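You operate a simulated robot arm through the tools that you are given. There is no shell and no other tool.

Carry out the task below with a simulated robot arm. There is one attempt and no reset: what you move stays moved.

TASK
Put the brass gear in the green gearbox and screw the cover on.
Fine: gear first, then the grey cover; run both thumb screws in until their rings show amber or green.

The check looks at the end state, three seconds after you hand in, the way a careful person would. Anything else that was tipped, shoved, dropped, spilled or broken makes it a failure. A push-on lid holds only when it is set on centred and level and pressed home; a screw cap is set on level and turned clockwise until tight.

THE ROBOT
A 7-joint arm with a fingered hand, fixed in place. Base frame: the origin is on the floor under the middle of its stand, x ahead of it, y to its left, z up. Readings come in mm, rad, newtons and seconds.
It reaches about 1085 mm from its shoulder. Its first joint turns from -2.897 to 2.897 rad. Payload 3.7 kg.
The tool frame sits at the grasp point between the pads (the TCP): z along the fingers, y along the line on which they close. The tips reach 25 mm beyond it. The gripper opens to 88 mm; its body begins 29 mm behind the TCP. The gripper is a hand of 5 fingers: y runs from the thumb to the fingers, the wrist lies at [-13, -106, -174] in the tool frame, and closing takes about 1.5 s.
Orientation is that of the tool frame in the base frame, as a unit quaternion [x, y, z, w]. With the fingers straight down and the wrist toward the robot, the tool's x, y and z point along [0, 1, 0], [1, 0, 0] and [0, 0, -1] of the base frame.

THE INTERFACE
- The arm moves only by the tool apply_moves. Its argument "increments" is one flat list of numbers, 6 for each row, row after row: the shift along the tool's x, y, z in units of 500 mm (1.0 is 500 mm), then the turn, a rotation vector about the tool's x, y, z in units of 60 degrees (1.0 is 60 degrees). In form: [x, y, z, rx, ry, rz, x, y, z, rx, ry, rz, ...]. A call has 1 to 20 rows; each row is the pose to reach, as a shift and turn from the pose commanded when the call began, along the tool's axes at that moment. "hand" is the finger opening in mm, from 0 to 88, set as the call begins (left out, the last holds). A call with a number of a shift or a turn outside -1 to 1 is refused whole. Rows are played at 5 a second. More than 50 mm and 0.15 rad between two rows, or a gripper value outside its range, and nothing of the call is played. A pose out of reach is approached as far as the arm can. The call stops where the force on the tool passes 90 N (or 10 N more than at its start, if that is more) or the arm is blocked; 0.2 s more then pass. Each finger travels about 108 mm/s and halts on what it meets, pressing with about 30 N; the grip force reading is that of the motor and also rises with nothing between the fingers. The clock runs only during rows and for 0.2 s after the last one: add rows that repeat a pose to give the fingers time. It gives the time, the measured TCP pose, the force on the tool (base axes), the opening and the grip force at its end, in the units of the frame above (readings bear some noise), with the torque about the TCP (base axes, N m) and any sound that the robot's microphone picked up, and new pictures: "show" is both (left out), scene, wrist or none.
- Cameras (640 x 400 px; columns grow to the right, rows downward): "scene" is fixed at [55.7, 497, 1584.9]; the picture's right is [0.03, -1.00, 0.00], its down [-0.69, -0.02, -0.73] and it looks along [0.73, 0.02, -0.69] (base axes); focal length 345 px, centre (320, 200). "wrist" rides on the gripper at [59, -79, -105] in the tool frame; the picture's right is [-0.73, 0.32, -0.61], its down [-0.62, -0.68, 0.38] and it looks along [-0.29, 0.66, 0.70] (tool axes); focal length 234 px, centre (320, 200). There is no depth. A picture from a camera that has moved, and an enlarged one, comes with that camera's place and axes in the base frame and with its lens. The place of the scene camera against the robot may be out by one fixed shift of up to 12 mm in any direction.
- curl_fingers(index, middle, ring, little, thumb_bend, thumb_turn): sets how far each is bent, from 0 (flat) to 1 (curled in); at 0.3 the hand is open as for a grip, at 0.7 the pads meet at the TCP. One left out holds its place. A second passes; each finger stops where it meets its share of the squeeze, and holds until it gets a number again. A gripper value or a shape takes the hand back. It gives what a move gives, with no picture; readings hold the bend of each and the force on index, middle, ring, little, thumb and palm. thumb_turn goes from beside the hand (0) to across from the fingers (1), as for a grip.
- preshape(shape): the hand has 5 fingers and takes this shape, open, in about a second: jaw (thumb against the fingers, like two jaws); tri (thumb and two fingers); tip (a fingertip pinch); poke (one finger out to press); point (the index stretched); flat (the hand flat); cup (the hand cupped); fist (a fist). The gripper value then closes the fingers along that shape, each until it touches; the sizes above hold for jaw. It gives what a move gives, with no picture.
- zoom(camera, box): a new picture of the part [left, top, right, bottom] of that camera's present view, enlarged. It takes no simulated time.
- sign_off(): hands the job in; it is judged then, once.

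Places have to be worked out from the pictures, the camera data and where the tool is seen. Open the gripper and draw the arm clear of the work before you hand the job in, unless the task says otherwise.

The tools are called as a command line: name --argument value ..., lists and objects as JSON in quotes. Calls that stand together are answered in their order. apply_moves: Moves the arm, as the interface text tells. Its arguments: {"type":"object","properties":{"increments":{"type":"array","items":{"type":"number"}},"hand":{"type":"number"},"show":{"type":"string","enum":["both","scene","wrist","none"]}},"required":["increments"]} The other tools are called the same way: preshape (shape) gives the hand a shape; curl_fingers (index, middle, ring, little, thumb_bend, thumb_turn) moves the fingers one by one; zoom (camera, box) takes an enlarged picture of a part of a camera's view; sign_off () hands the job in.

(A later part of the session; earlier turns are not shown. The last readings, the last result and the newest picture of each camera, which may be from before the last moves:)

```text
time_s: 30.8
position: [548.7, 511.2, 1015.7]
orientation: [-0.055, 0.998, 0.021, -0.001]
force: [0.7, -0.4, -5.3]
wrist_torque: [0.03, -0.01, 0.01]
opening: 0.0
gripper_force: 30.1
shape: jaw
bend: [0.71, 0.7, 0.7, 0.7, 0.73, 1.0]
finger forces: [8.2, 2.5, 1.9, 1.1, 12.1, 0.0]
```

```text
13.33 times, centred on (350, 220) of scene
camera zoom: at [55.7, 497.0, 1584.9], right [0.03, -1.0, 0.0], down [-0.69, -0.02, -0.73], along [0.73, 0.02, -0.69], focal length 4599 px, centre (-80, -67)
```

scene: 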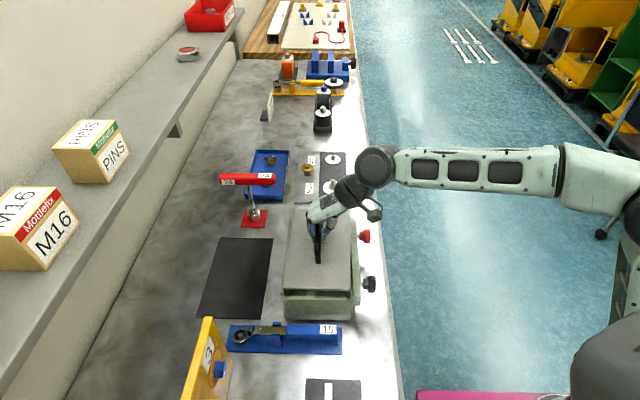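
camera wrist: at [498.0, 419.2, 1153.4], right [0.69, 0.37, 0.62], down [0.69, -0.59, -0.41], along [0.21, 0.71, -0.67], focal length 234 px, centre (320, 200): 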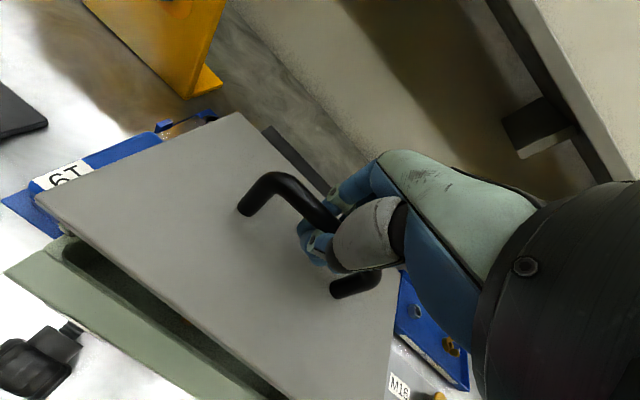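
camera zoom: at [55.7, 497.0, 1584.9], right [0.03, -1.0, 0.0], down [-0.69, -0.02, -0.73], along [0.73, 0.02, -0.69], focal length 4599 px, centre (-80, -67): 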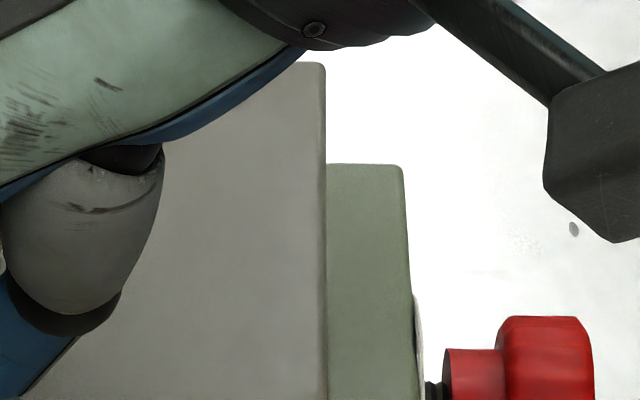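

Measuring the corners shows the cover is pitched about 2.7° (far end high), yawed about −1.9°, and about 4–5 mm too far in +x. I'll apply those corrections at this height and re-measure.

apply_moves --increments '[0.002, 0, 0, -0.004, 0.015, -0.011, 0.004, 0, 0, -0.008, 0.03, -0.022, 0.005, 0.0005, 0, -0.012, 0.0443, -0.032, 0.005, 0.0005, 0, -0.012, 0.0443, -0.032]' --show "none"

zoom --camera "scene" --box '[278, 270, 308, 306]'

zoom --camera "scene" --box '[340, 270, 370, 306]'

zoom --camera "scene" --box '[280, 200, 310, 230]'

zoom --camera "scene" --box '[335, 205, 365, 235]'

```text
time_s: 31.8
position: [545.3, 510.2, 1016.5]
orientation: [-0.072, 0.997, 0.028, -0.026]
force: [0.4, -1.2, -5.4]
wrist_torque: [0.0, -0.01, 0.03]
opening: 0.2
gripper_force: 30.5
shape: jaw
bend: [0.71, 0.7, 0.7, 0.7, 0.73, 1.0]
finger forces: [8.3, 2.5, 1.8, 1.1, 12.0, 0.1]
```

```text
11.11 times, centred on (293, 288) of scene
camera zoom: at [55.7, 497.0, 1584.9], right [0.03, -1.0, 0.0], down [-0.69, -0.02, -0.73], along [0.73, 0.02, -0.69], focal length 3832 px, centre (620, -778)
```

zoom: 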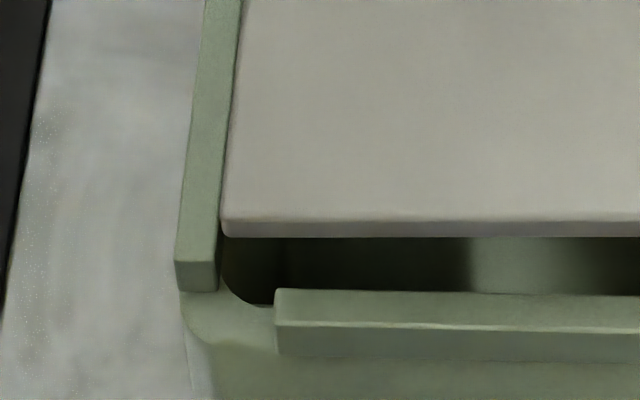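

```text
11.11 times, centred on (355, 288) of scene
camera zoom: at [55.7, 497.0, 1584.9], right [0.03, -1.0, 0.0], down [-0.69, -0.02, -0.73], along [0.73, 0.02, -0.69], focal length 3832 px, centre (-69, -778)
```

zoom: 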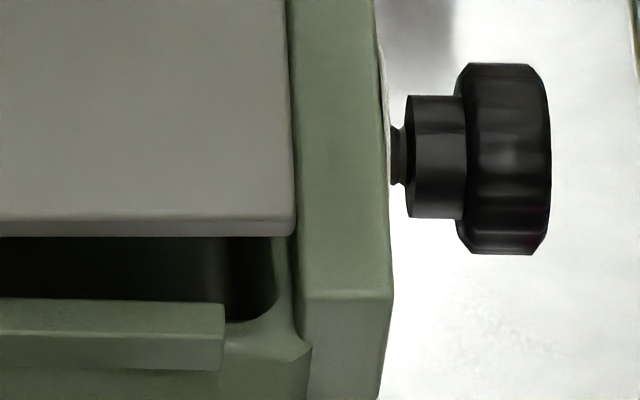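

```text
13.33 times, centred on (295, 215) of scene
camera zoom: at [55.7, 497.0, 1584.9], right [0.03, -1.0, 0.0], down [-0.69, -0.02, -0.73], along [0.73, 0.02, -0.69], focal length 4599 px, centre (653, 0)
```

zoom: 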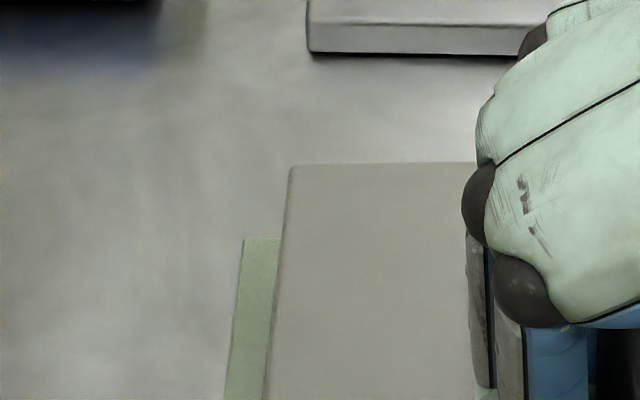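

```text
13.33 times, centred on (350, 220) of scene
camera zoom: at [55.7, 497.0, 1584.9], right [0.03, -1.0, 0.0], down [-0.69, -0.02, -0.73], along [0.73, 0.02, -0.69], focal length 4599 px, centre (-80, -67)
```

zoom: 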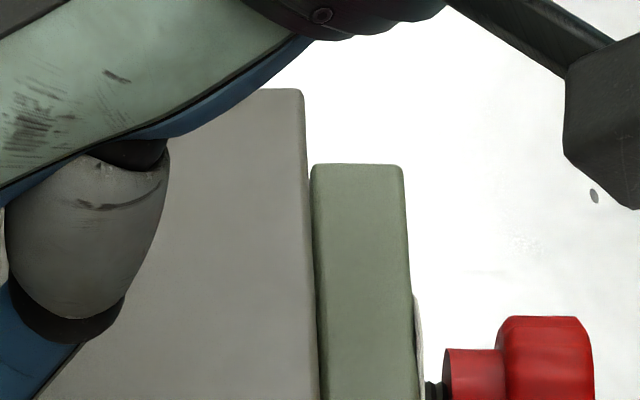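

Yaw and pitch are now right (length 220 in image terms). A roll of about 2.3° remains with the −y edge high. I'll correct that, shift −1.5 mm in y and lower 7 mm.

apply_moves --increments '[0, -0.0013, 0.004, -0.0126, -0.0018, -0.0007, -0.0001, -0.0026, 0.009, -0.0253, -0.0036, -0.0014, -0.0002, -0.0038, 0.0138, -0.0379, -0.0054, -0.0021, -0.0002, -0.0038, 0.0138, -0.0379, -0.0054, -0.0021]' --show "none"

zoom --camera "scene" --box '[278, 270, 308, 306]'

zoom --camera "scene" --box '[340, 270, 370, 306]'

zoom --camera "scene" --box '[280, 200, 310, 230]'

zoom --camera "scene" --box '[335, 205, 365, 235]'

zoom --camera "wrist" --box '[0, 60, 320, 400]'

```text
time_s: 32.8
position: [546.1, 508.5, 1009.6]
orientation: [-0.073, 0.996, 0.046, -0.024]
force: [-0.6, 1.3, -5.8]
wrist_torque: [-0.03, 0.01, -0.03]
opening: 0.1
gripper_force: 30.1
shape: jaw
bend: [0.71, 0.7, 0.7, 0.7, 0.73, 1.0]
finger forces: [8.3, 2.5, 1.8, 1.1, 12.1, 0.0]
```

```text
11.11 times, centred on (293, 288) of scene
camera zoom: at [55.7, 497.0, 1584.9], right [0.03, -1.0, 0.0], down [-0.69, -0.02, -0.73], along [0.73, 0.02, -0.69], focal length 3832 px, centre (620, -778)
```

zoom: 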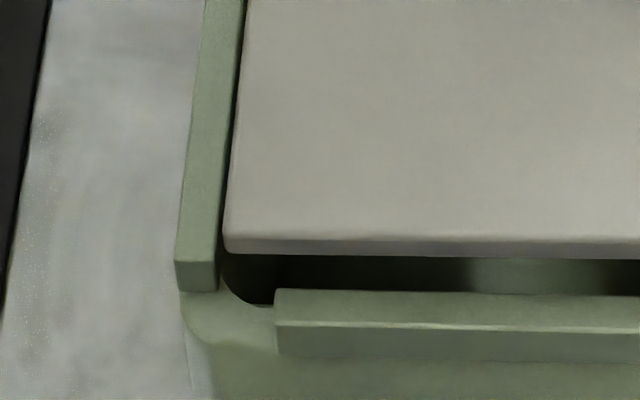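

```text
11.11 times, centred on (355, 288) of scene
camera zoom: at [55.7, 497.0, 1584.9], right [0.03, -1.0, 0.0], down [-0.69, -0.02, -0.73], along [0.73, 0.02, -0.69], focal length 3832 px, centre (-69, -778)
```

zoom: 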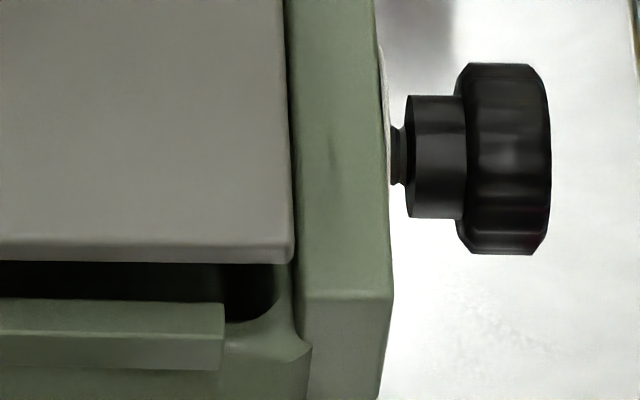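

```text
13.33 times, centred on (295, 215) of scene
camera zoom: at [55.7, 497.0, 1584.9], right [0.03, -1.0, 0.0], down [-0.69, -0.02, -0.73], along [0.73, 0.02, -0.69], focal length 4599 px, centre (653, 0)
```

zoom: 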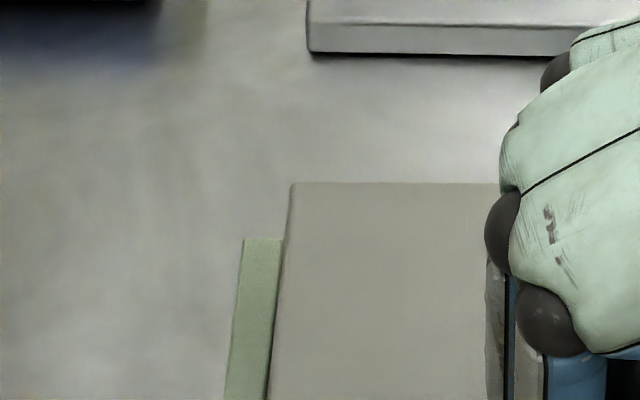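

```text
13.33 times, centred on (350, 220) of scene
camera zoom: at [55.7, 497.0, 1584.9], right [0.03, -1.0, 0.0], down [-0.69, -0.02, -0.73], along [0.73, 0.02, -0.69], focal length 4599 px, centre (-80, -67)
```

zoom: 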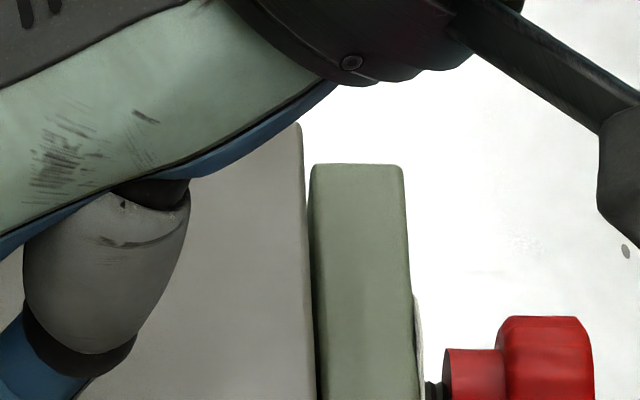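

```text
1.18 times, centred on (160, 230) of wrist
camera zoom: at [502.8, 411.9, 1109.1], right [0.7, 0.37, 0.61], down [0.69, -0.55, -0.47], along [0.16, 0.75, -0.64], focal length 276 px, centre (508, 165)
```

zoom: 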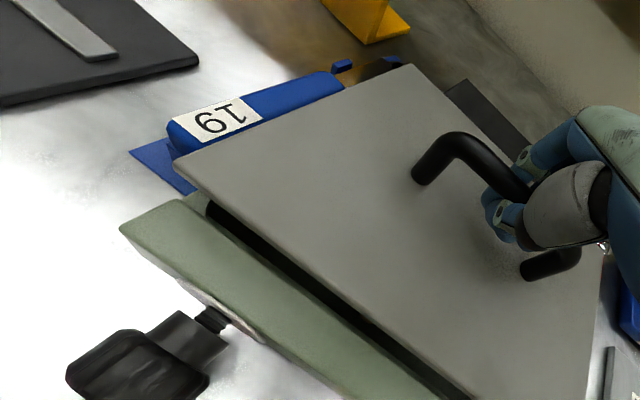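

The gaps are now about 2.7 mm left and right, 3.6 mm near and 3.2 mm far: centred and level. I'll lower another 6 mm, straight down in the base frame, and re-check.

apply_moves --increments '[-0.0002, -0.0006, 0.006, 0, 0, 0, -0.0005, -0.0011, 0.0119, 0, 0, 0, -0.0005, -0.0011, 0.0119, 0, 0, 0]' --show "none"

zoom --camera "scene" --box '[278, 270, 308, 306]'

zoom --camera "scene" --box '[340, 270, 370, 306]'

zoom --camera "scene" --box '[280, 200, 310, 230]'

zoom --camera "scene" --box '[335, 205, 365, 235]'

```text
time_s: 33.6
position: [546.0, 508.5, 1004.2]
orientation: [-0.072, 0.996, 0.047, -0.023]
force: [0.0, 0.1, -5.0]
wrist_torque: [-0.07, -0.01, 0.01]
opening: 0.0
gripper_force: 29.9
shape: jaw
bend: [0.71, 0.7, 0.7, 0.7, 0.73, 1.0]
finger forces: [8.2, 2.6, 1.8, 1.2, 12.1, 0.0]
```

```text
11.11 times, centred on (293, 288) of scene
camera zoom: at [55.7, 497.0, 1584.9], right [0.03, -1.0, 0.0], down [-0.69, -0.02, -0.73], along [0.73, 0.02, -0.69], focal length 3832 px, centre (620, -778)
```

zoom: 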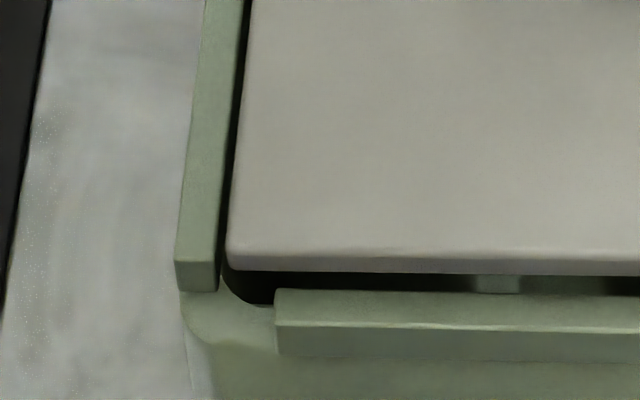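

```text
11.11 times, centred on (355, 288) of scene
camera zoom: at [55.7, 497.0, 1584.9], right [0.03, -1.0, 0.0], down [-0.69, -0.02, -0.73], along [0.73, 0.02, -0.69], focal length 3832 px, centre (-69, -778)
```

zoom: 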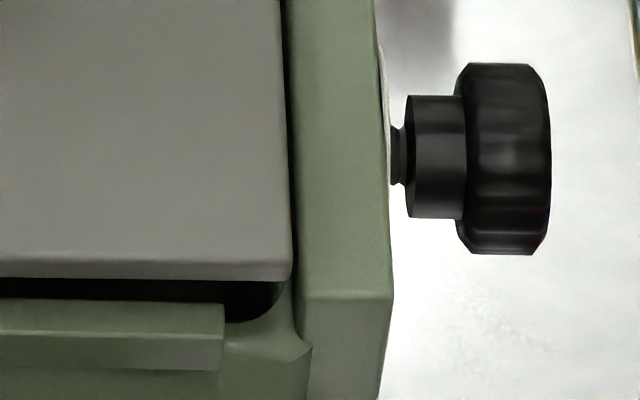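

```text
13.33 times, centred on (295, 215) of scene
camera zoom: at [55.7, 497.0, 1584.9], right [0.03, -1.0, 0.0], down [-0.69, -0.02, -0.73], along [0.73, 0.02, -0.69], focal length 4599 px, centre (653, 0)
```

zoom: 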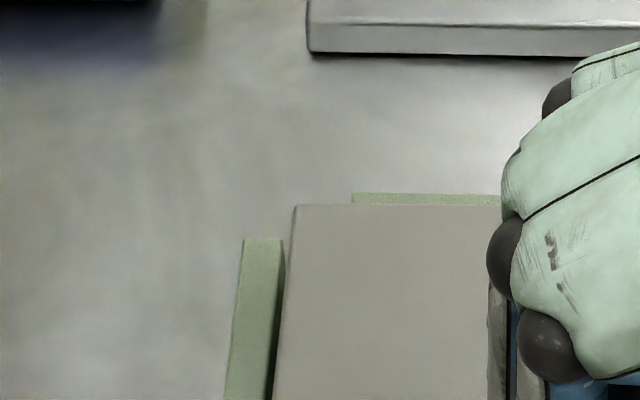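

```text
13.33 times, centred on (350, 220) of scene
camera zoom: at [55.7, 497.0, 1584.9], right [0.03, -1.0, 0.0], down [-0.69, -0.02, -0.73], along [0.73, 0.02, -0.69], focal length 4599 px, centre (-80, -67)
```

zoom: 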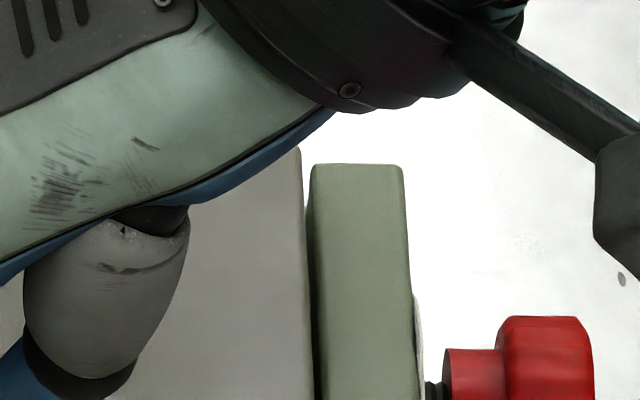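

The edges line up and there's no contact force yet. I'll continue down in 3 mm steps while watching the force.

apply_moves --increments '[-0.0001, -0.0003, 0.003, 0, 0, 0, -0.0002, -0.0006, 0.006, 0, 0, 0]' --show "none"

zoom --camera "scene" --box '[278, 270, 308, 306]'

zoom --camera "scene" --box '[340, 270, 370, 306]'

zoom --camera "scene" --box '[280, 200, 310, 230]'

```text
time_s: 34.2
position: [546.4, 507.6, 1000.4]
orientation: [-0.072, 0.996, 0.046, -0.023]
force: [-0.7, -0.5, -4.6]
wrist_torque: [-0.02, -0.01, -0.06]
opening: 0.1
gripper_force: 29.7
shape: jaw
bend: [0.71, 0.7, 0.7, 0.7, 0.73, 1.0]
finger forces: [8.2, 2.7, 1.8, 1.1, 12.1, 0.0]
```

```text
11.11 times, centred on (293, 288) of scene
camera zoom: at [55.7, 497.0, 1584.9], right [0.03, -1.0, 0.0], down [-0.69, -0.02, -0.73], along [0.73, 0.02, -0.69], focal length 3832 px, centre (620, -778)
```

zoom: 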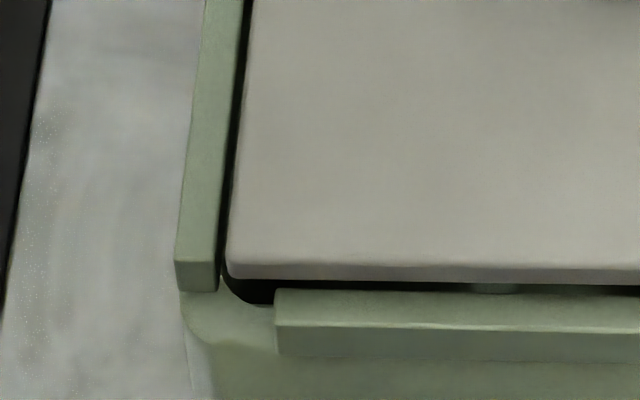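

```text
11.11 times, centred on (355, 288) of scene
camera zoom: at [55.7, 497.0, 1584.9], right [0.03, -1.0, 0.0], down [-0.69, -0.02, -0.73], along [0.73, 0.02, -0.69], focal length 3832 px, centre (-69, -778)
```

zoom: 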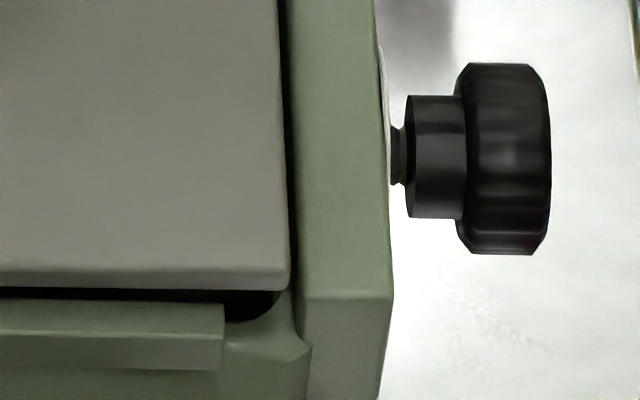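

```text
13.33 times, centred on (295, 215) of scene
camera zoom: at [55.7, 497.0, 1584.9], right [0.03, -1.0, 0.0], down [-0.69, -0.02, -0.73], along [0.73, 0.02, -0.69], focal length 4599 px, centre (653, 0)
```

zoom: 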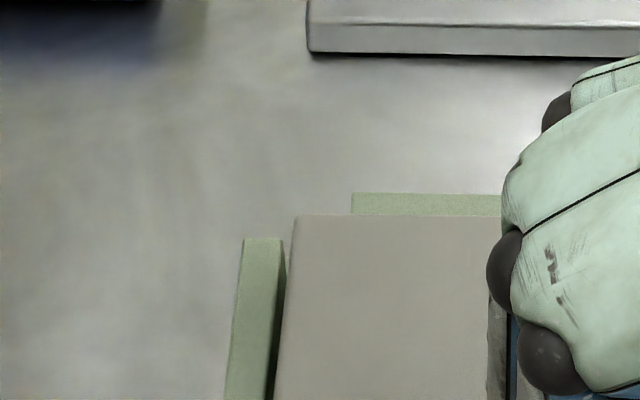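

Still no contact, and the edges track as expected. I'll go down another 3 mm.

apply_moves --increments '[-0.0001, -0.0003, 0.003, 0, 0, 0, -0.0002, -0.0006, 0.006, 0, 0, 0]' --show "none"

zoom --camera "scene" --box '[278, 270, 308, 306]'

zoom --camera "scene" --box '[340, 270, 370, 306]'

zoom --camera "scene" --box '[280, 200, 310, 230]'

```text
time_s: 34.8
position: [544.5, 509.8, 998.2]
orientation: [-0.072, 0.996, 0.047, -0.023]
force: [0.5, -0.5, -5.5]
wrist_torque: [-0.05, -0.01, 0.0]
opening: 0.0
gripper_force: 29.8
shape: jaw
bend: [0.71, 0.7, 0.7, 0.7, 0.73, 1.0]
finger forces: [8.3, 2.6, 1.9, 1.1, 12.1, 0.0]
```

```text
11.11 times, centred on (293, 288) of scene
camera zoom: at [55.7, 497.0, 1584.9], right [0.03, -1.0, 0.0], down [-0.69, -0.02, -0.73], along [0.73, 0.02, -0.69], focal length 3832 px, centre (620, -778)
```

zoom: 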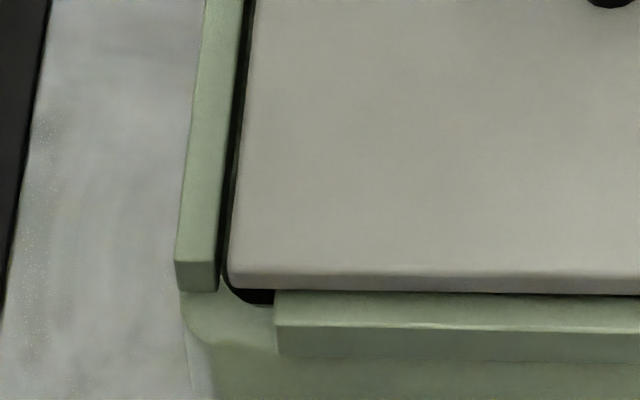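

```text
11.11 times, centred on (355, 288) of scene
camera zoom: at [55.7, 497.0, 1584.9], right [0.03, -1.0, 0.0], down [-0.69, -0.02, -0.73], along [0.73, 0.02, -0.69], focal length 3832 px, centre (-69, -778)
```

zoom: 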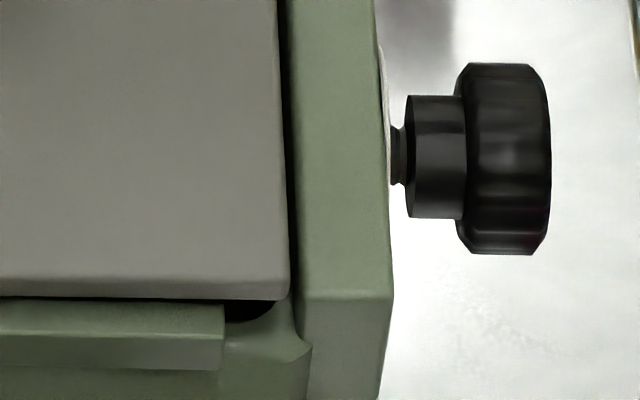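

```text
13.33 times, centred on (295, 215) of scene
camera zoom: at [55.7, 497.0, 1584.9], right [0.03, -1.0, 0.0], down [-0.69, -0.02, -0.73], along [0.73, 0.02, -0.69], focal length 4599 px, centre (653, 0)
```

zoom: 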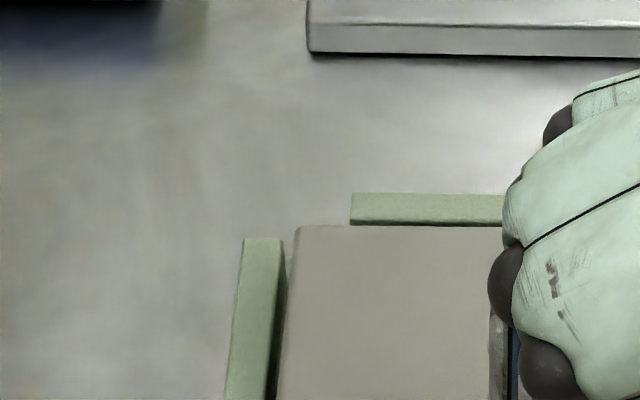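

The cover edge is sinking into the pocket with gaps on all sides and no contact. I'll lower another 3 mm.

apply_moves --increments '[-0.0001, -0.0003, 0.003, 0, 0, 0, -0.0002, -0.0006, 0.006, 0, 0, 0]' --show "none"

zoom --camera "scene" --box '[278, 270, 308, 306]'

zoom --camera "scene" --box '[280, 200, 310, 230]'

```text
time_s: 35.4
position: [545.6, 507.9, 994.7]
orientation: [-0.072, 0.996, 0.047, -0.023]
force: [1.0, 0.3, -5.6]
wrist_torque: [-0.03, -0.02, 0.02]
opening: 0.1
gripper_force: 30.4
shape: jaw
bend: [0.71, 0.7, 0.7, 0.7, 0.73, 1.0]
finger forces: [8.4, 2.6, 1.8, 1.1, 12.3, 0.0]
```

```text
11.11 times, centred on (293, 288) of scene
camera zoom: at [55.7, 497.0, 1584.9], right [0.03, -1.0, 0.0], down [-0.69, -0.02, -0.73], along [0.73, 0.02, -0.69], focal length 3832 px, centre (620, -778)
```

zoom: 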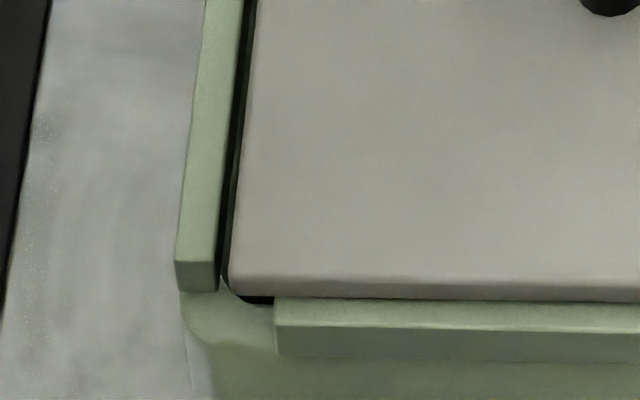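

```text
13.33 times, centred on (295, 215) of scene
camera zoom: at [55.7, 497.0, 1584.9], right [0.03, -1.0, 0.0], down [-0.69, -0.02, -0.73], along [0.73, 0.02, -0.69], focal length 4599 px, centre (653, 0)
```

zoom: 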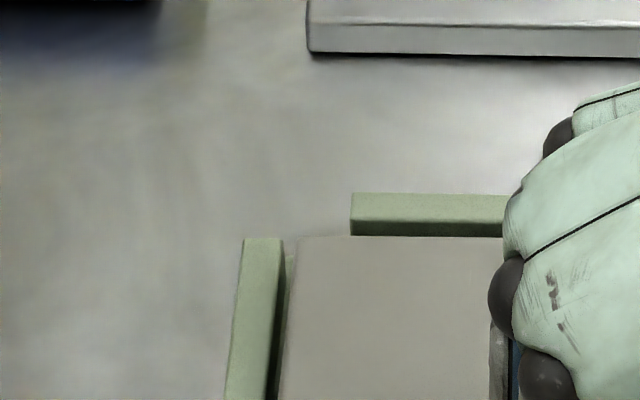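

The near edge of the cover now overlaps the near bar in the image, while the far gap is large. So the cover sits higher relative to the bars than I assumed and needs to go +x. I'll shift 7 mm in +x and 0.6 mm in +y at this height.

apply_moves --increments '[-0.007, -0.0004, -0.0004, 0, 0, 0, -0.014, -0.0008, -0.0007, 0, 0, 0, -0.014, -0.0008, -0.0007, 0, 0, 0]' --show "none"

zoom --camera "scene" --box '[278, 270, 308, 306]'

zoom --camera "scene" --box '[340, 270, 370, 306]'

zoom --camera "scene" --box '[280, 200, 310, 230]'

zoom --camera "scene" --box '[335, 205, 365, 235]'

zoom --camera "wrist" --box '[40, 130, 240, 330]'

```text
time_s: 36.2
position: [552.2, 509.4, 994.6]
orientation: [-0.073, 0.996, 0.047, -0.023]
force: [1.1, -0.1, -5.6]
wrist_torque: [-0.07, -0.02, -0.02]
opening: 0.0
gripper_force: 30.2
shape: jaw
bend: [0.71, 0.7, 0.7, 0.7, 0.73, 1.0]
finger forces: [8.3, 2.6, 1.8, 1.1, 12.0, 0.0]
```

```text
11.11 times, centred on (293, 288) of scene
camera zoom: at [55.7, 497.0, 1584.9], right [0.03, -1.0, 0.0], down [-0.69, -0.02, -0.73], along [0.73, 0.02, -0.69], focal length 3832 px, centre (620, -778)
```

zoom: 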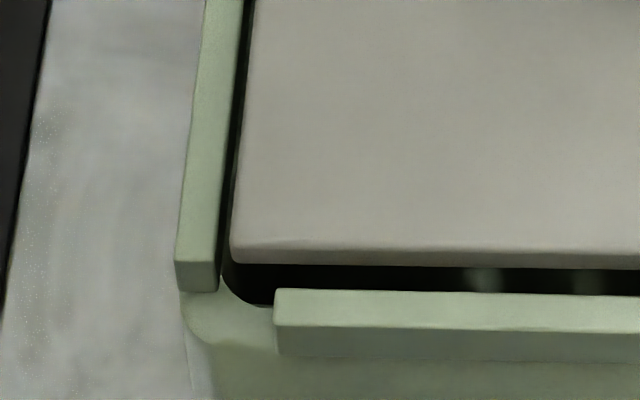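

```text
11.11 times, centred on (355, 288) of scene
camera zoom: at [55.7, 497.0, 1584.9], right [0.03, -1.0, 0.0], down [-0.69, -0.02, -0.73], along [0.73, 0.02, -0.69], focal length 3832 px, centre (-69, -778)
```

zoom: 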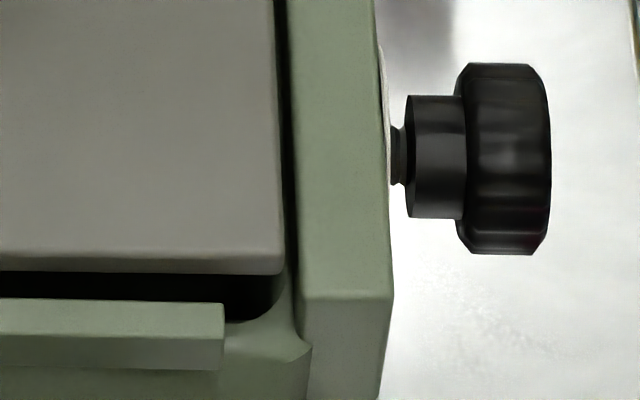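

```text
13.33 times, centred on (295, 215) of scene
camera zoom: at [55.7, 497.0, 1584.9], right [0.03, -1.0, 0.0], down [-0.69, -0.02, -0.73], along [0.73, 0.02, -0.69], focal length 4599 px, centre (653, 0)
```

zoom: 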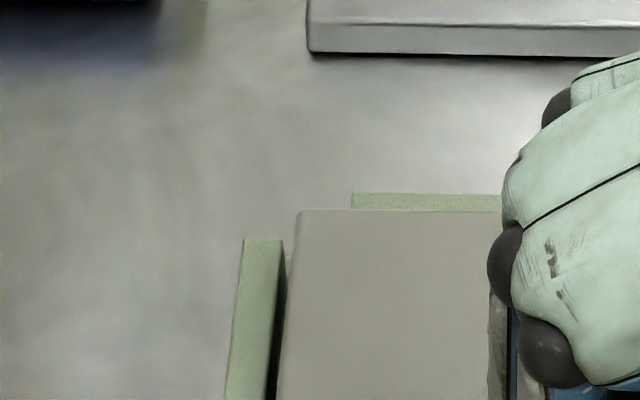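

```text
13.33 times, centred on (350, 220) of scene
camera zoom: at [55.7, 497.0, 1584.9], right [0.03, -1.0, 0.0], down [-0.69, -0.02, -0.73], along [0.73, 0.02, -0.69], focal length 4599 px, centre (-80, -67)
```

zoom: 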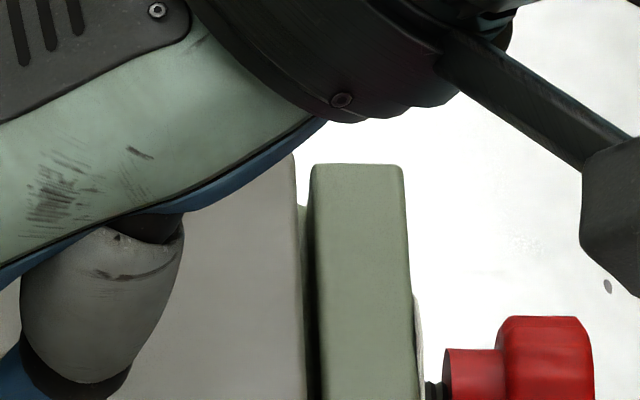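

```text
2.00 times, centred on (140, 230) of wrist
camera zoom: at [510.0, 412.2, 1093.8], right [0.7, 0.37, 0.61], down [0.69, -0.55, -0.47], along [0.16, 0.75, -0.64], focal length 468 px, centre (680, 140)
```

zoom: 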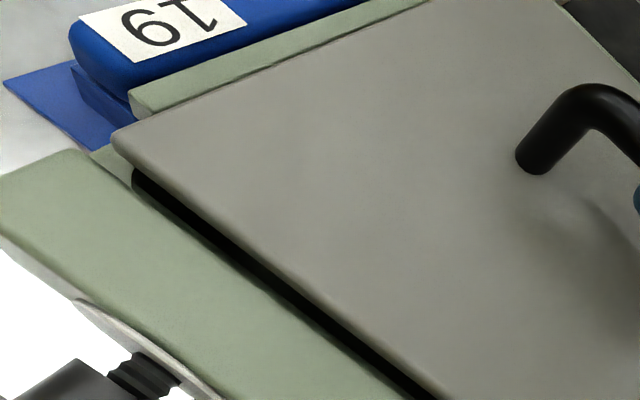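

Re-triangulating with both cameras, the cover bottom is about level with the bar tops and the gaps are even: about 4.5 mm near and far, about 3.3 mm left and right. I'll lower in 3 mm steps, watching the force.

apply_moves --increments '[-0.0001, -0.0003, 0.003, 0, 0, 0, -0.0002, -0.0006, 0.006, 0, 0, 0]' --show "none"

zoom --camera "scene" --box '[278, 270, 308, 306]'

zoom --camera "scene" --box '[280, 200, 310, 230]'

```text
time_s: 36.8
position: [552.1, 509.1, 991.4]
orientation: [-0.072, 0.996, 0.046, -0.023]
force: [-0.3, 0.8, -4.3]
wrist_torque: [-0.02, -0.01, 0.01]
opening: 0.0
gripper_force: 30.6
shape: jaw
bend: [0.71, 0.7, 0.7, 0.7, 0.73, 1.0]
finger forces: [8.3, 2.6, 1.8, 1.1, 12.3, 0.0]
```

```text
11.11 times, centred on (293, 288) of scene
camera zoom: at [55.7, 497.0, 1584.9], right [0.03, -1.0, 0.0], down [-0.69, -0.02, -0.73], along [0.73, 0.02, -0.69], focal length 3832 px, centre (620, -778)
```

zoom: 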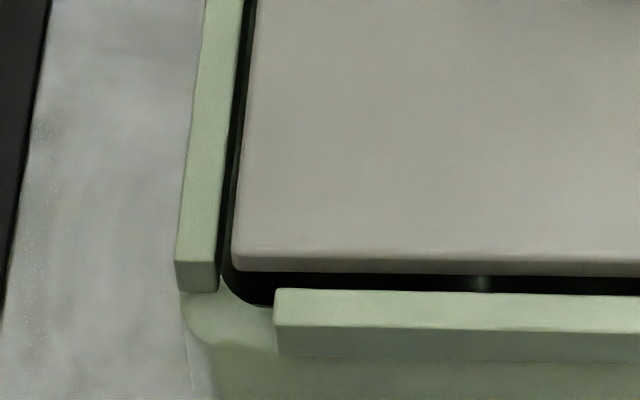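

```text
13.33 times, centred on (295, 215) of scene
camera zoom: at [55.7, 497.0, 1584.9], right [0.03, -1.0, 0.0], down [-0.69, -0.02, -0.73], along [0.73, 0.02, -0.69], focal length 4599 px, centre (653, 0)
```

zoom: 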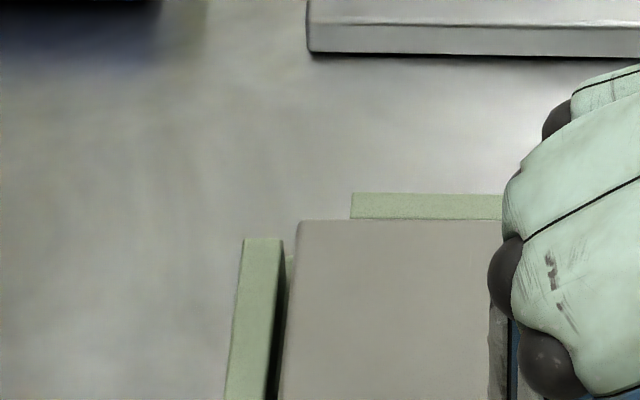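

No contact, and the gaps hold. I'll lower another 3 mm.

apply_moves --increments '[-0.0001, -0.0003, 0.003, 0, 0, 0, -0.0002, -0.0006, 0.006, 0, 0, 0]' --show "none"

zoom --camera "scene" --box '[278, 270, 308, 306]'

zoom --camera "scene" --box '[280, 200, 310, 230]'

```text
time_s: 37.4
position: [552.6, 509.0, 988.5]
orientation: [-0.072, 0.996, 0.047, -0.023]
force: [0.7, 0.7, -5.9]
wrist_torque: [-0.02, -0.01, -0.02]
opening: 0.0
gripper_force: 30.5
shape: jaw
bend: [0.71, 0.7, 0.7, 0.7, 0.73, 1.0]
finger forces: [8.3, 2.6, 1.8, 1.0, 12.3, 0.0]
```

```text
11.11 times, centred on (293, 288) of scene
camera zoom: at [55.7, 497.0, 1584.9], right [0.03, -1.0, 0.0], down [-0.69, -0.02, -0.73], along [0.73, 0.02, -0.69], focal length 3832 px, centre (620, -778)
```

zoom: 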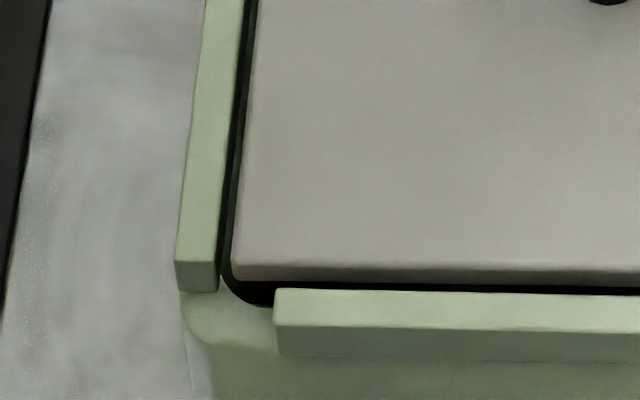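

```text
13.33 times, centred on (295, 215) of scene
camera zoom: at [55.7, 497.0, 1584.9], right [0.03, -1.0, 0.0], down [-0.69, -0.02, -0.73], along [0.73, 0.02, -0.69], focal length 4599 px, centre (653, 0)
```

zoom: 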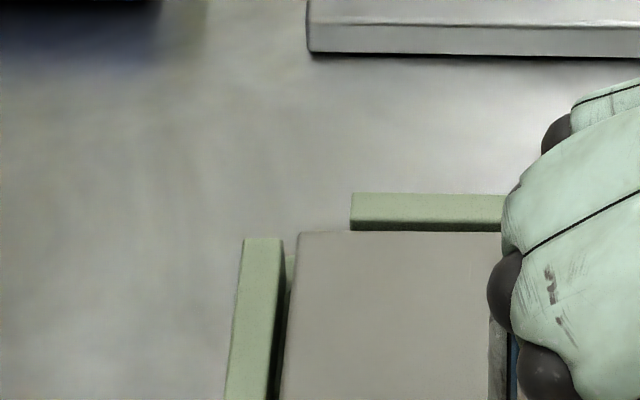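

The far bar's inner face is visible beyond the cover edge and there's still no contact. I'll lower another 3 mm.

apply_moves --increments '[-0.0001, -0.0003, 0.003, 0, 0, 0, -0.0002, -0.0006, 0.006, 0, 0, 0]' --show "none"

zoom --camera "scene" --box '[278, 270, 308, 306]'

zoom --camera "scene" --box '[280, 200, 310, 230]'

zoom --camera "scene" --box '[340, 270, 370, 306]'

```text
time_s: 38.0
position: [552.0, 510.1, 985.4]
orientation: [-0.072, 0.996, 0.046, -0.023]
force: [0.2, 0.6, -5.9]
wrist_torque: [-0.03, -0.02, 0.0]
opening: 0.0
gripper_force: 30.2
shape: jaw
bend: [0.71, 0.7, 0.7, 0.7, 0.73, 1.0]
finger forces: [8.3, 2.6, 1.8, 1.1, 12.2, 0.0]
```

```text
11.11 times, centred on (293, 288) of scene
camera zoom: at [55.7, 497.0, 1584.9], right [0.03, -1.0, 0.0], down [-0.69, -0.02, -0.73], along [0.73, 0.02, -0.69], focal length 3832 px, centre (620, -778)
```

zoom: 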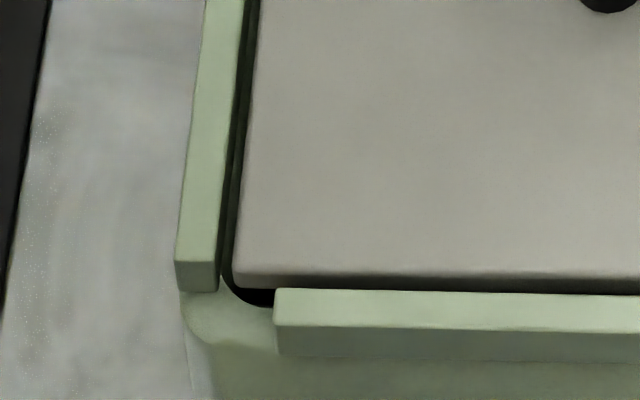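

```text
13.33 times, centred on (295, 215) of scene
camera zoom: at [55.7, 497.0, 1584.9], right [0.03, -1.0, 0.0], down [-0.69, -0.02, -0.73], along [0.73, 0.02, -0.69], focal length 4599 px, centre (653, 0)
```

zoom: 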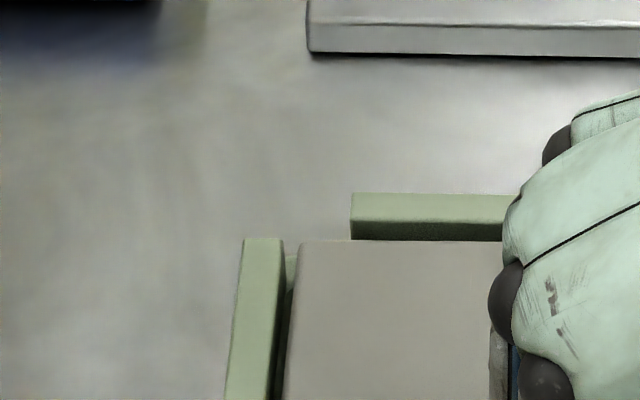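

```text
11.11 times, centred on (355, 288) of scene
camera zoom: at [55.7, 497.0, 1584.9], right [0.03, -1.0, 0.0], down [-0.69, -0.02, -0.73], along [0.73, 0.02, -0.69], focal length 3832 px, centre (-69, -778)
```

zoom: 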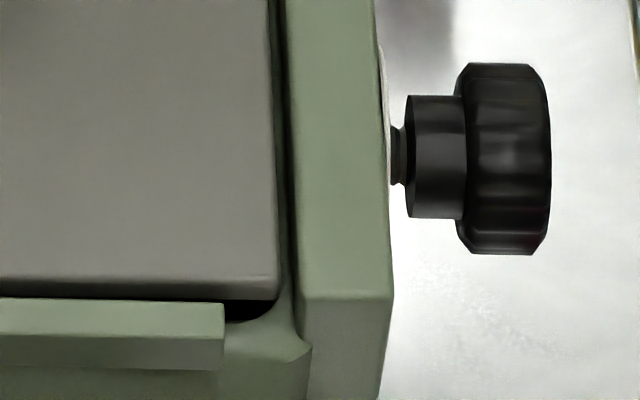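

The cover is now clearly within the pocket, with the near bar hiding its lower edge. I'll continue to the ledge.

apply_moves --increments '[-0.0001, -0.0003, 0.003, 0, 0, 0, -0.0002, -0.0006, 0.006, 0, 0, 0]' --show "none"

```text
time_s: 38.6
position: [552.4, 509.9, 981.5]
orientation: [-0.072, 0.996, 0.047, -0.023]
force: [-1.1, 1.2, -6.4]
wrist_torque: [-0.02, 0.0, 0.03]
opening: 0.4
gripper_force: 29.9
shape: jaw
bend: [0.71, 0.7, 0.7, 0.7, 0.73, 1.0]
finger forces: [8.4, 2.7, 1.8, 1.1, 12.2, 0.0]
```

Still free, so I'll lower another 2 mm.

apply_moves --increments '[-0.0001, -0.0002, 0.002, 0, 0, 0, -0.0002, -0.0004, 0.004, 0, 0, 0]' --show "none"

zoom --camera "scene" --box '[270, 195, 390, 320]'

```text
time_s: 39.2
position: [551.7, 510.2, 981.1]
orientation: [-0.072, 0.996, 0.047, -0.023]
force: [-1.3, -2.5, 2.2]
wrist_torque: [-0.01, -0.04, -0.01]
opening: 0.0
gripper_force: 30.4
shape: jaw
bend: [0.71, 0.7, 0.7, 0.7, 0.73, 1.0]
finger forces: [6.6, 1.7, 1.4, 0.8, 12.1, 0.0]
```

```text
3.20 times, centred on (330, 258) of scene
camera zoom: at [55.7, 497.0, 1584.9], right [0.03, -1.0, 0.0], down [-0.69, -0.02, -0.73], along [0.73, 0.02, -0.69], focal length 1104 px, centre (288, 16)
```

zoom: 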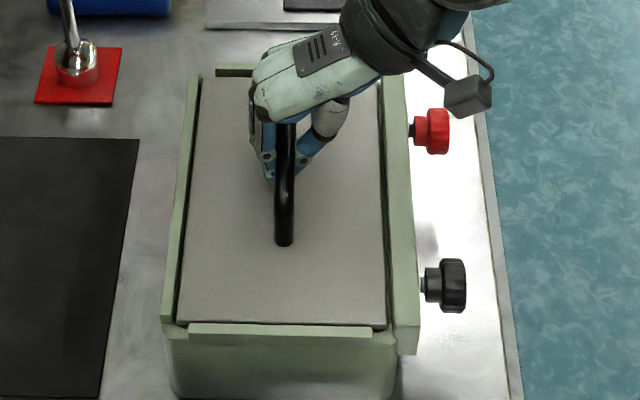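

Force z went from −6 to +2 N, so the cover has reached the ledge. I'll lower about 2 mm more to let it settle level on the rim, then check.

apply_moves --increments '[-0.0001, -0.0001, 0.0015, 0, 0, 0, -0.0001, -0.0003, 0.003, 0, 0, 0]' --show "none"

zoom --camera "scene" --box '[278, 270, 308, 306]'

zoom --camera "scene" --box '[280, 200, 310, 230]'

zoom --camera "scene" --box '[340, 270, 370, 306]'

zoom --camera "wrist" --box '[0, 100, 340, 390]'

```text
time_s: 39.8
position: [552.4, 510.0, 979.3]
orientation: [-0.073, 0.996, 0.046, -0.023]
force: [-0.6, -0.5, 5.5]
wrist_torque: [0.02, -0.02, 0.03]
opening: 0.4
gripper_force: 29.5
shape: jaw
bend: [0.71, 0.7, 0.7, 0.7, 0.73, 1.0]
finger forces: [4.9, 1.2, 1.4, 0.9, 7.5, 0.1]
```

```text
11.11 times, centred on (293, 288) of scene
camera zoom: at [55.7, 497.0, 1584.9], right [0.03, -1.0, 0.0], down [-0.69, -0.02, -0.73], along [0.73, 0.02, -0.69], focal length 3832 px, centre (620, -778)
```

zoom: 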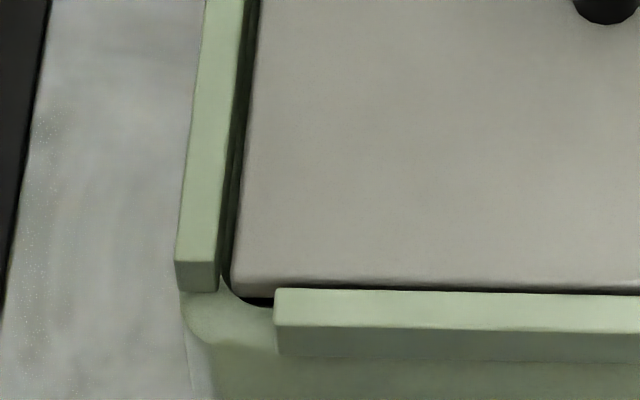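

```text
13.33 times, centred on (295, 215) of scene
camera zoom: at [55.7, 497.0, 1584.9], right [0.03, -1.0, 0.0], down [-0.69, -0.02, -0.73], along [0.73, 0.02, -0.69], focal length 4599 px, centre (653, 0)
```

zoom: 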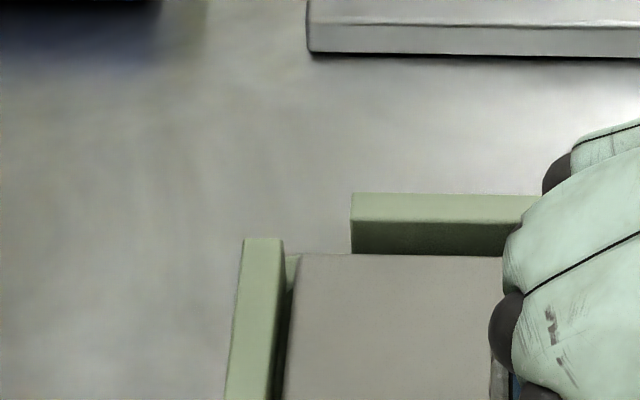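

```text
11.11 times, centred on (355, 288) of scene
camera zoom: at [55.7, 497.0, 1584.9], right [0.03, -1.0, 0.0], down [-0.69, -0.02, -0.73], along [0.73, 0.02, -0.69], focal length 3832 px, centre (-69, -778)
```

zoom: 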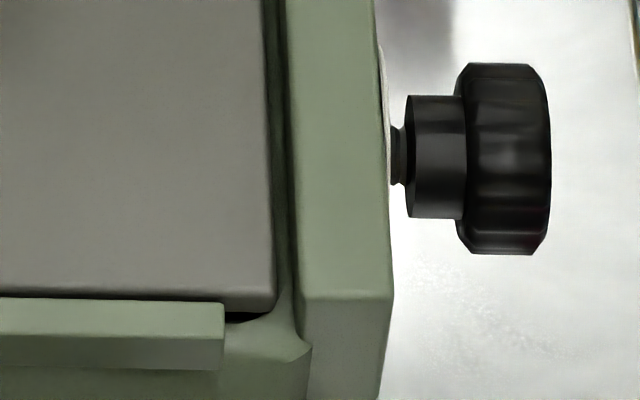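

```text
1.38 times, centred on (170, 245) of wrist
camera zoom: at [509.6, 412.4, 1078.6], right [0.7, 0.37, 0.61], down [0.69, -0.55, -0.47], along [0.16, 0.75, -0.64], focal length 323 px, centre (527, 138)
```

zoom: 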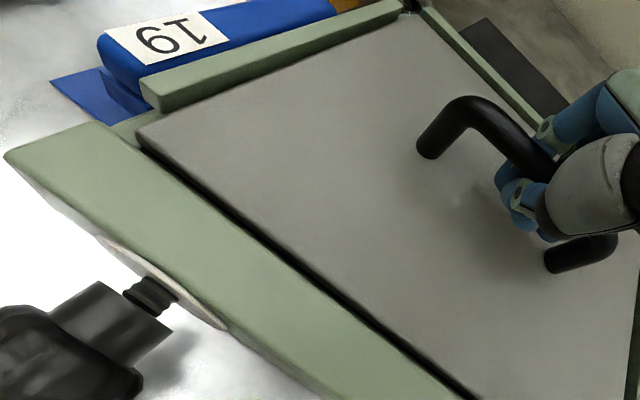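

The cover sits down inside the fences. I'll release the handle.

apply_moves --increments '[0, 0, 0, 0, 0, 0, 0, 0, 0, 0, 0, 0, 0, 0, 0, 0, 0, 0, 0, 0, 0, 0, 0, 0, 0, 0, 0, 0, 0, 0]' --hand 75 --show "none"

zoom --camera "scene" --box '[270, 195, 390, 320]'

zoom --camera "wrist" --box '[0, 100, 400, 390]'

```text
time_s: 41.0
position: [551.9, 509.2, 978.0]
orientation: [-0.072, 0.996, 0.046, -0.023]
force: [0.6, -0.4, -0.1]
wrist_torque: [0.02, -0.02, 0.01]
opening: 74.8
gripper_force: 0.1
shape: jaw
bend: [0.28, 0.33, 0.31, 0.32, 0.43, 0.99]
finger forces: [0.0, 0.1, 0.1, 0.1, 0.0, 0.0]
```

```text
3.20 times, centred on (330, 258) of scene
camera zoom: at [55.7, 497.0, 1584.9], right [0.03, -1.0, 0.0], down [-0.69, -0.02, -0.73], along [0.73, 0.02, -0.69], focal length 1104 px, centre (288, 16)
```

zoom: 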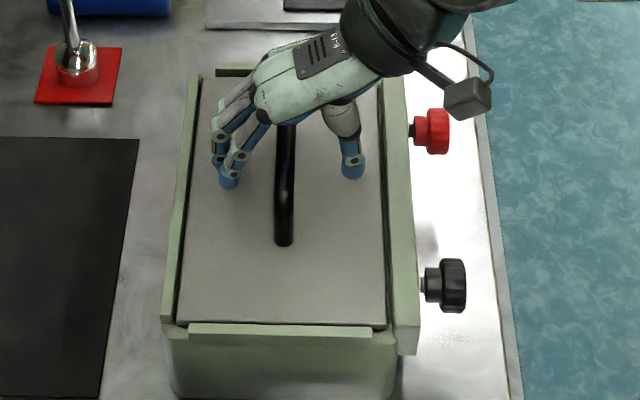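

```text
1.38 times, centred on (200, 245) of wrist
camera zoom: at [509.8, 412.5, 1078.4], right [0.7, 0.37, 0.61], down [0.69, -0.55, -0.47], along [0.16, 0.75, -0.64], focal length 323 px, centre (486, 138)
```

zoom: 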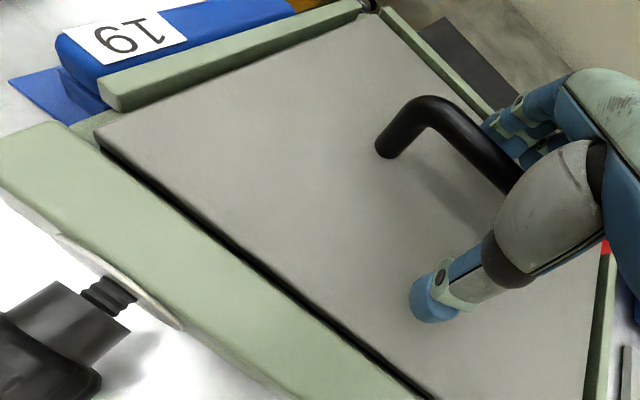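

The cover is in its pocket with the fences around it. I'll raise the hand straight up clear of the handle, then back off toward the robot while turning the hand halfway to its original orientation.

apply_moves --increments '[0.0025, 0.0057, -0.0597, 0, 0, 0, 0.0057, 0.0133, -0.1392, 0, 0, 0, 0.009, 0.0209, -0.2188, 0, 0, 0, 0.0098, 0.0228, -0.2387, 0, 0, 0, 0.0248, -0.0189, -0.2551, 0.0083, -0.0099, 0.111, 0.0399, -0.0607, -0.2715, 0.0165, -0.0197, 0.222, 0.0549, -0.1024, -0.2879, 0.0248, -0.0296, 0.333, 0.0699, -0.1441, -0.3044, 0.033, -0.0394, 0.4445, 0.0849, -0.1858, -0.3208, 0.0413, -0.0493, 0.556, 0.1, -0.2276, -0.3372, 0.0495, -0.0591, 0.667, 0.115, -0.2693, -0.3536, 0.0578, -0.069, 0.778, 0.13, -0.311, -0.37, 0.066, -0.0788, 0.889]' --show "both"

zoom --camera "scene" --box '[270, 195, 390, 320]'

```text
time_s: 43.6
position: [519.8, 329.5, 1150.9]
orientation: [0.384, 0.923, 0.001, 0.001]
force: [-0.2, 0.0, -0.3]
wrist_torque: [0.02, -0.02, -0.02]
opening: 74.8
gripper_force: 0.0
shape: jaw
bend: [0.28, 0.33, 0.31, 0.32, 0.43, 0.99]
finger forces: [0.1, 0.0, 0.0, 0.0, 0.0, 0.1]
camera wrist: at [421.1, 314.4, 1255.3], right [0.74, -0.29, 0.61], down [-0.04, -0.92, -0.39], along [0.67, 0.26, -0.69], focal length 234 px, centre (320, 200)
```

scene: 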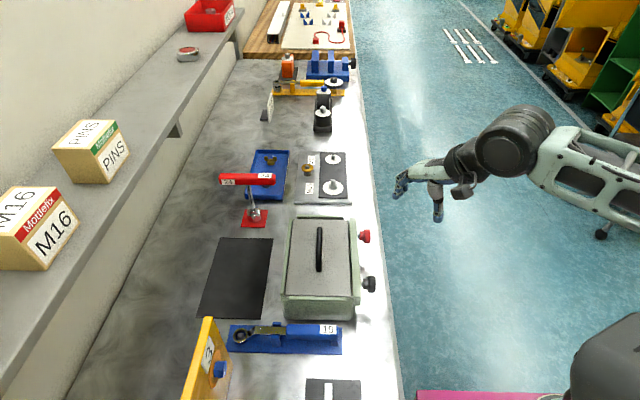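
wrist: 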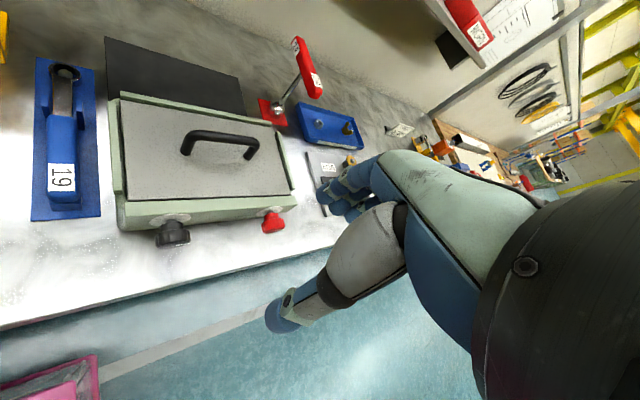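

```text
3.20 times, centred on (330, 258) of scene
camera zoom: at [55.7, 497.0, 1584.9], right [0.03, -1.0, 0.0], down [-0.69, -0.02, -0.73], along [0.73, 0.02, -0.69], focal length 1104 px, centre (288, 16)
```

zoom: 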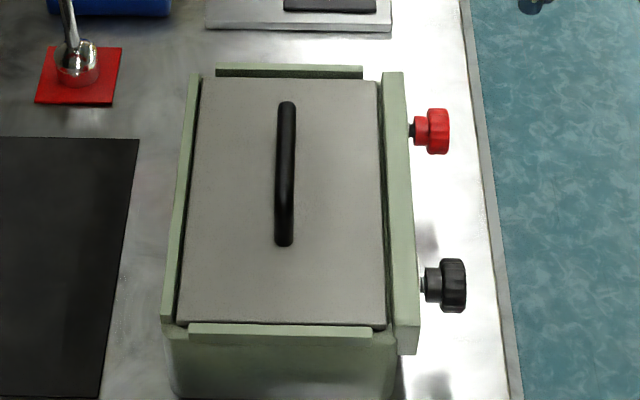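

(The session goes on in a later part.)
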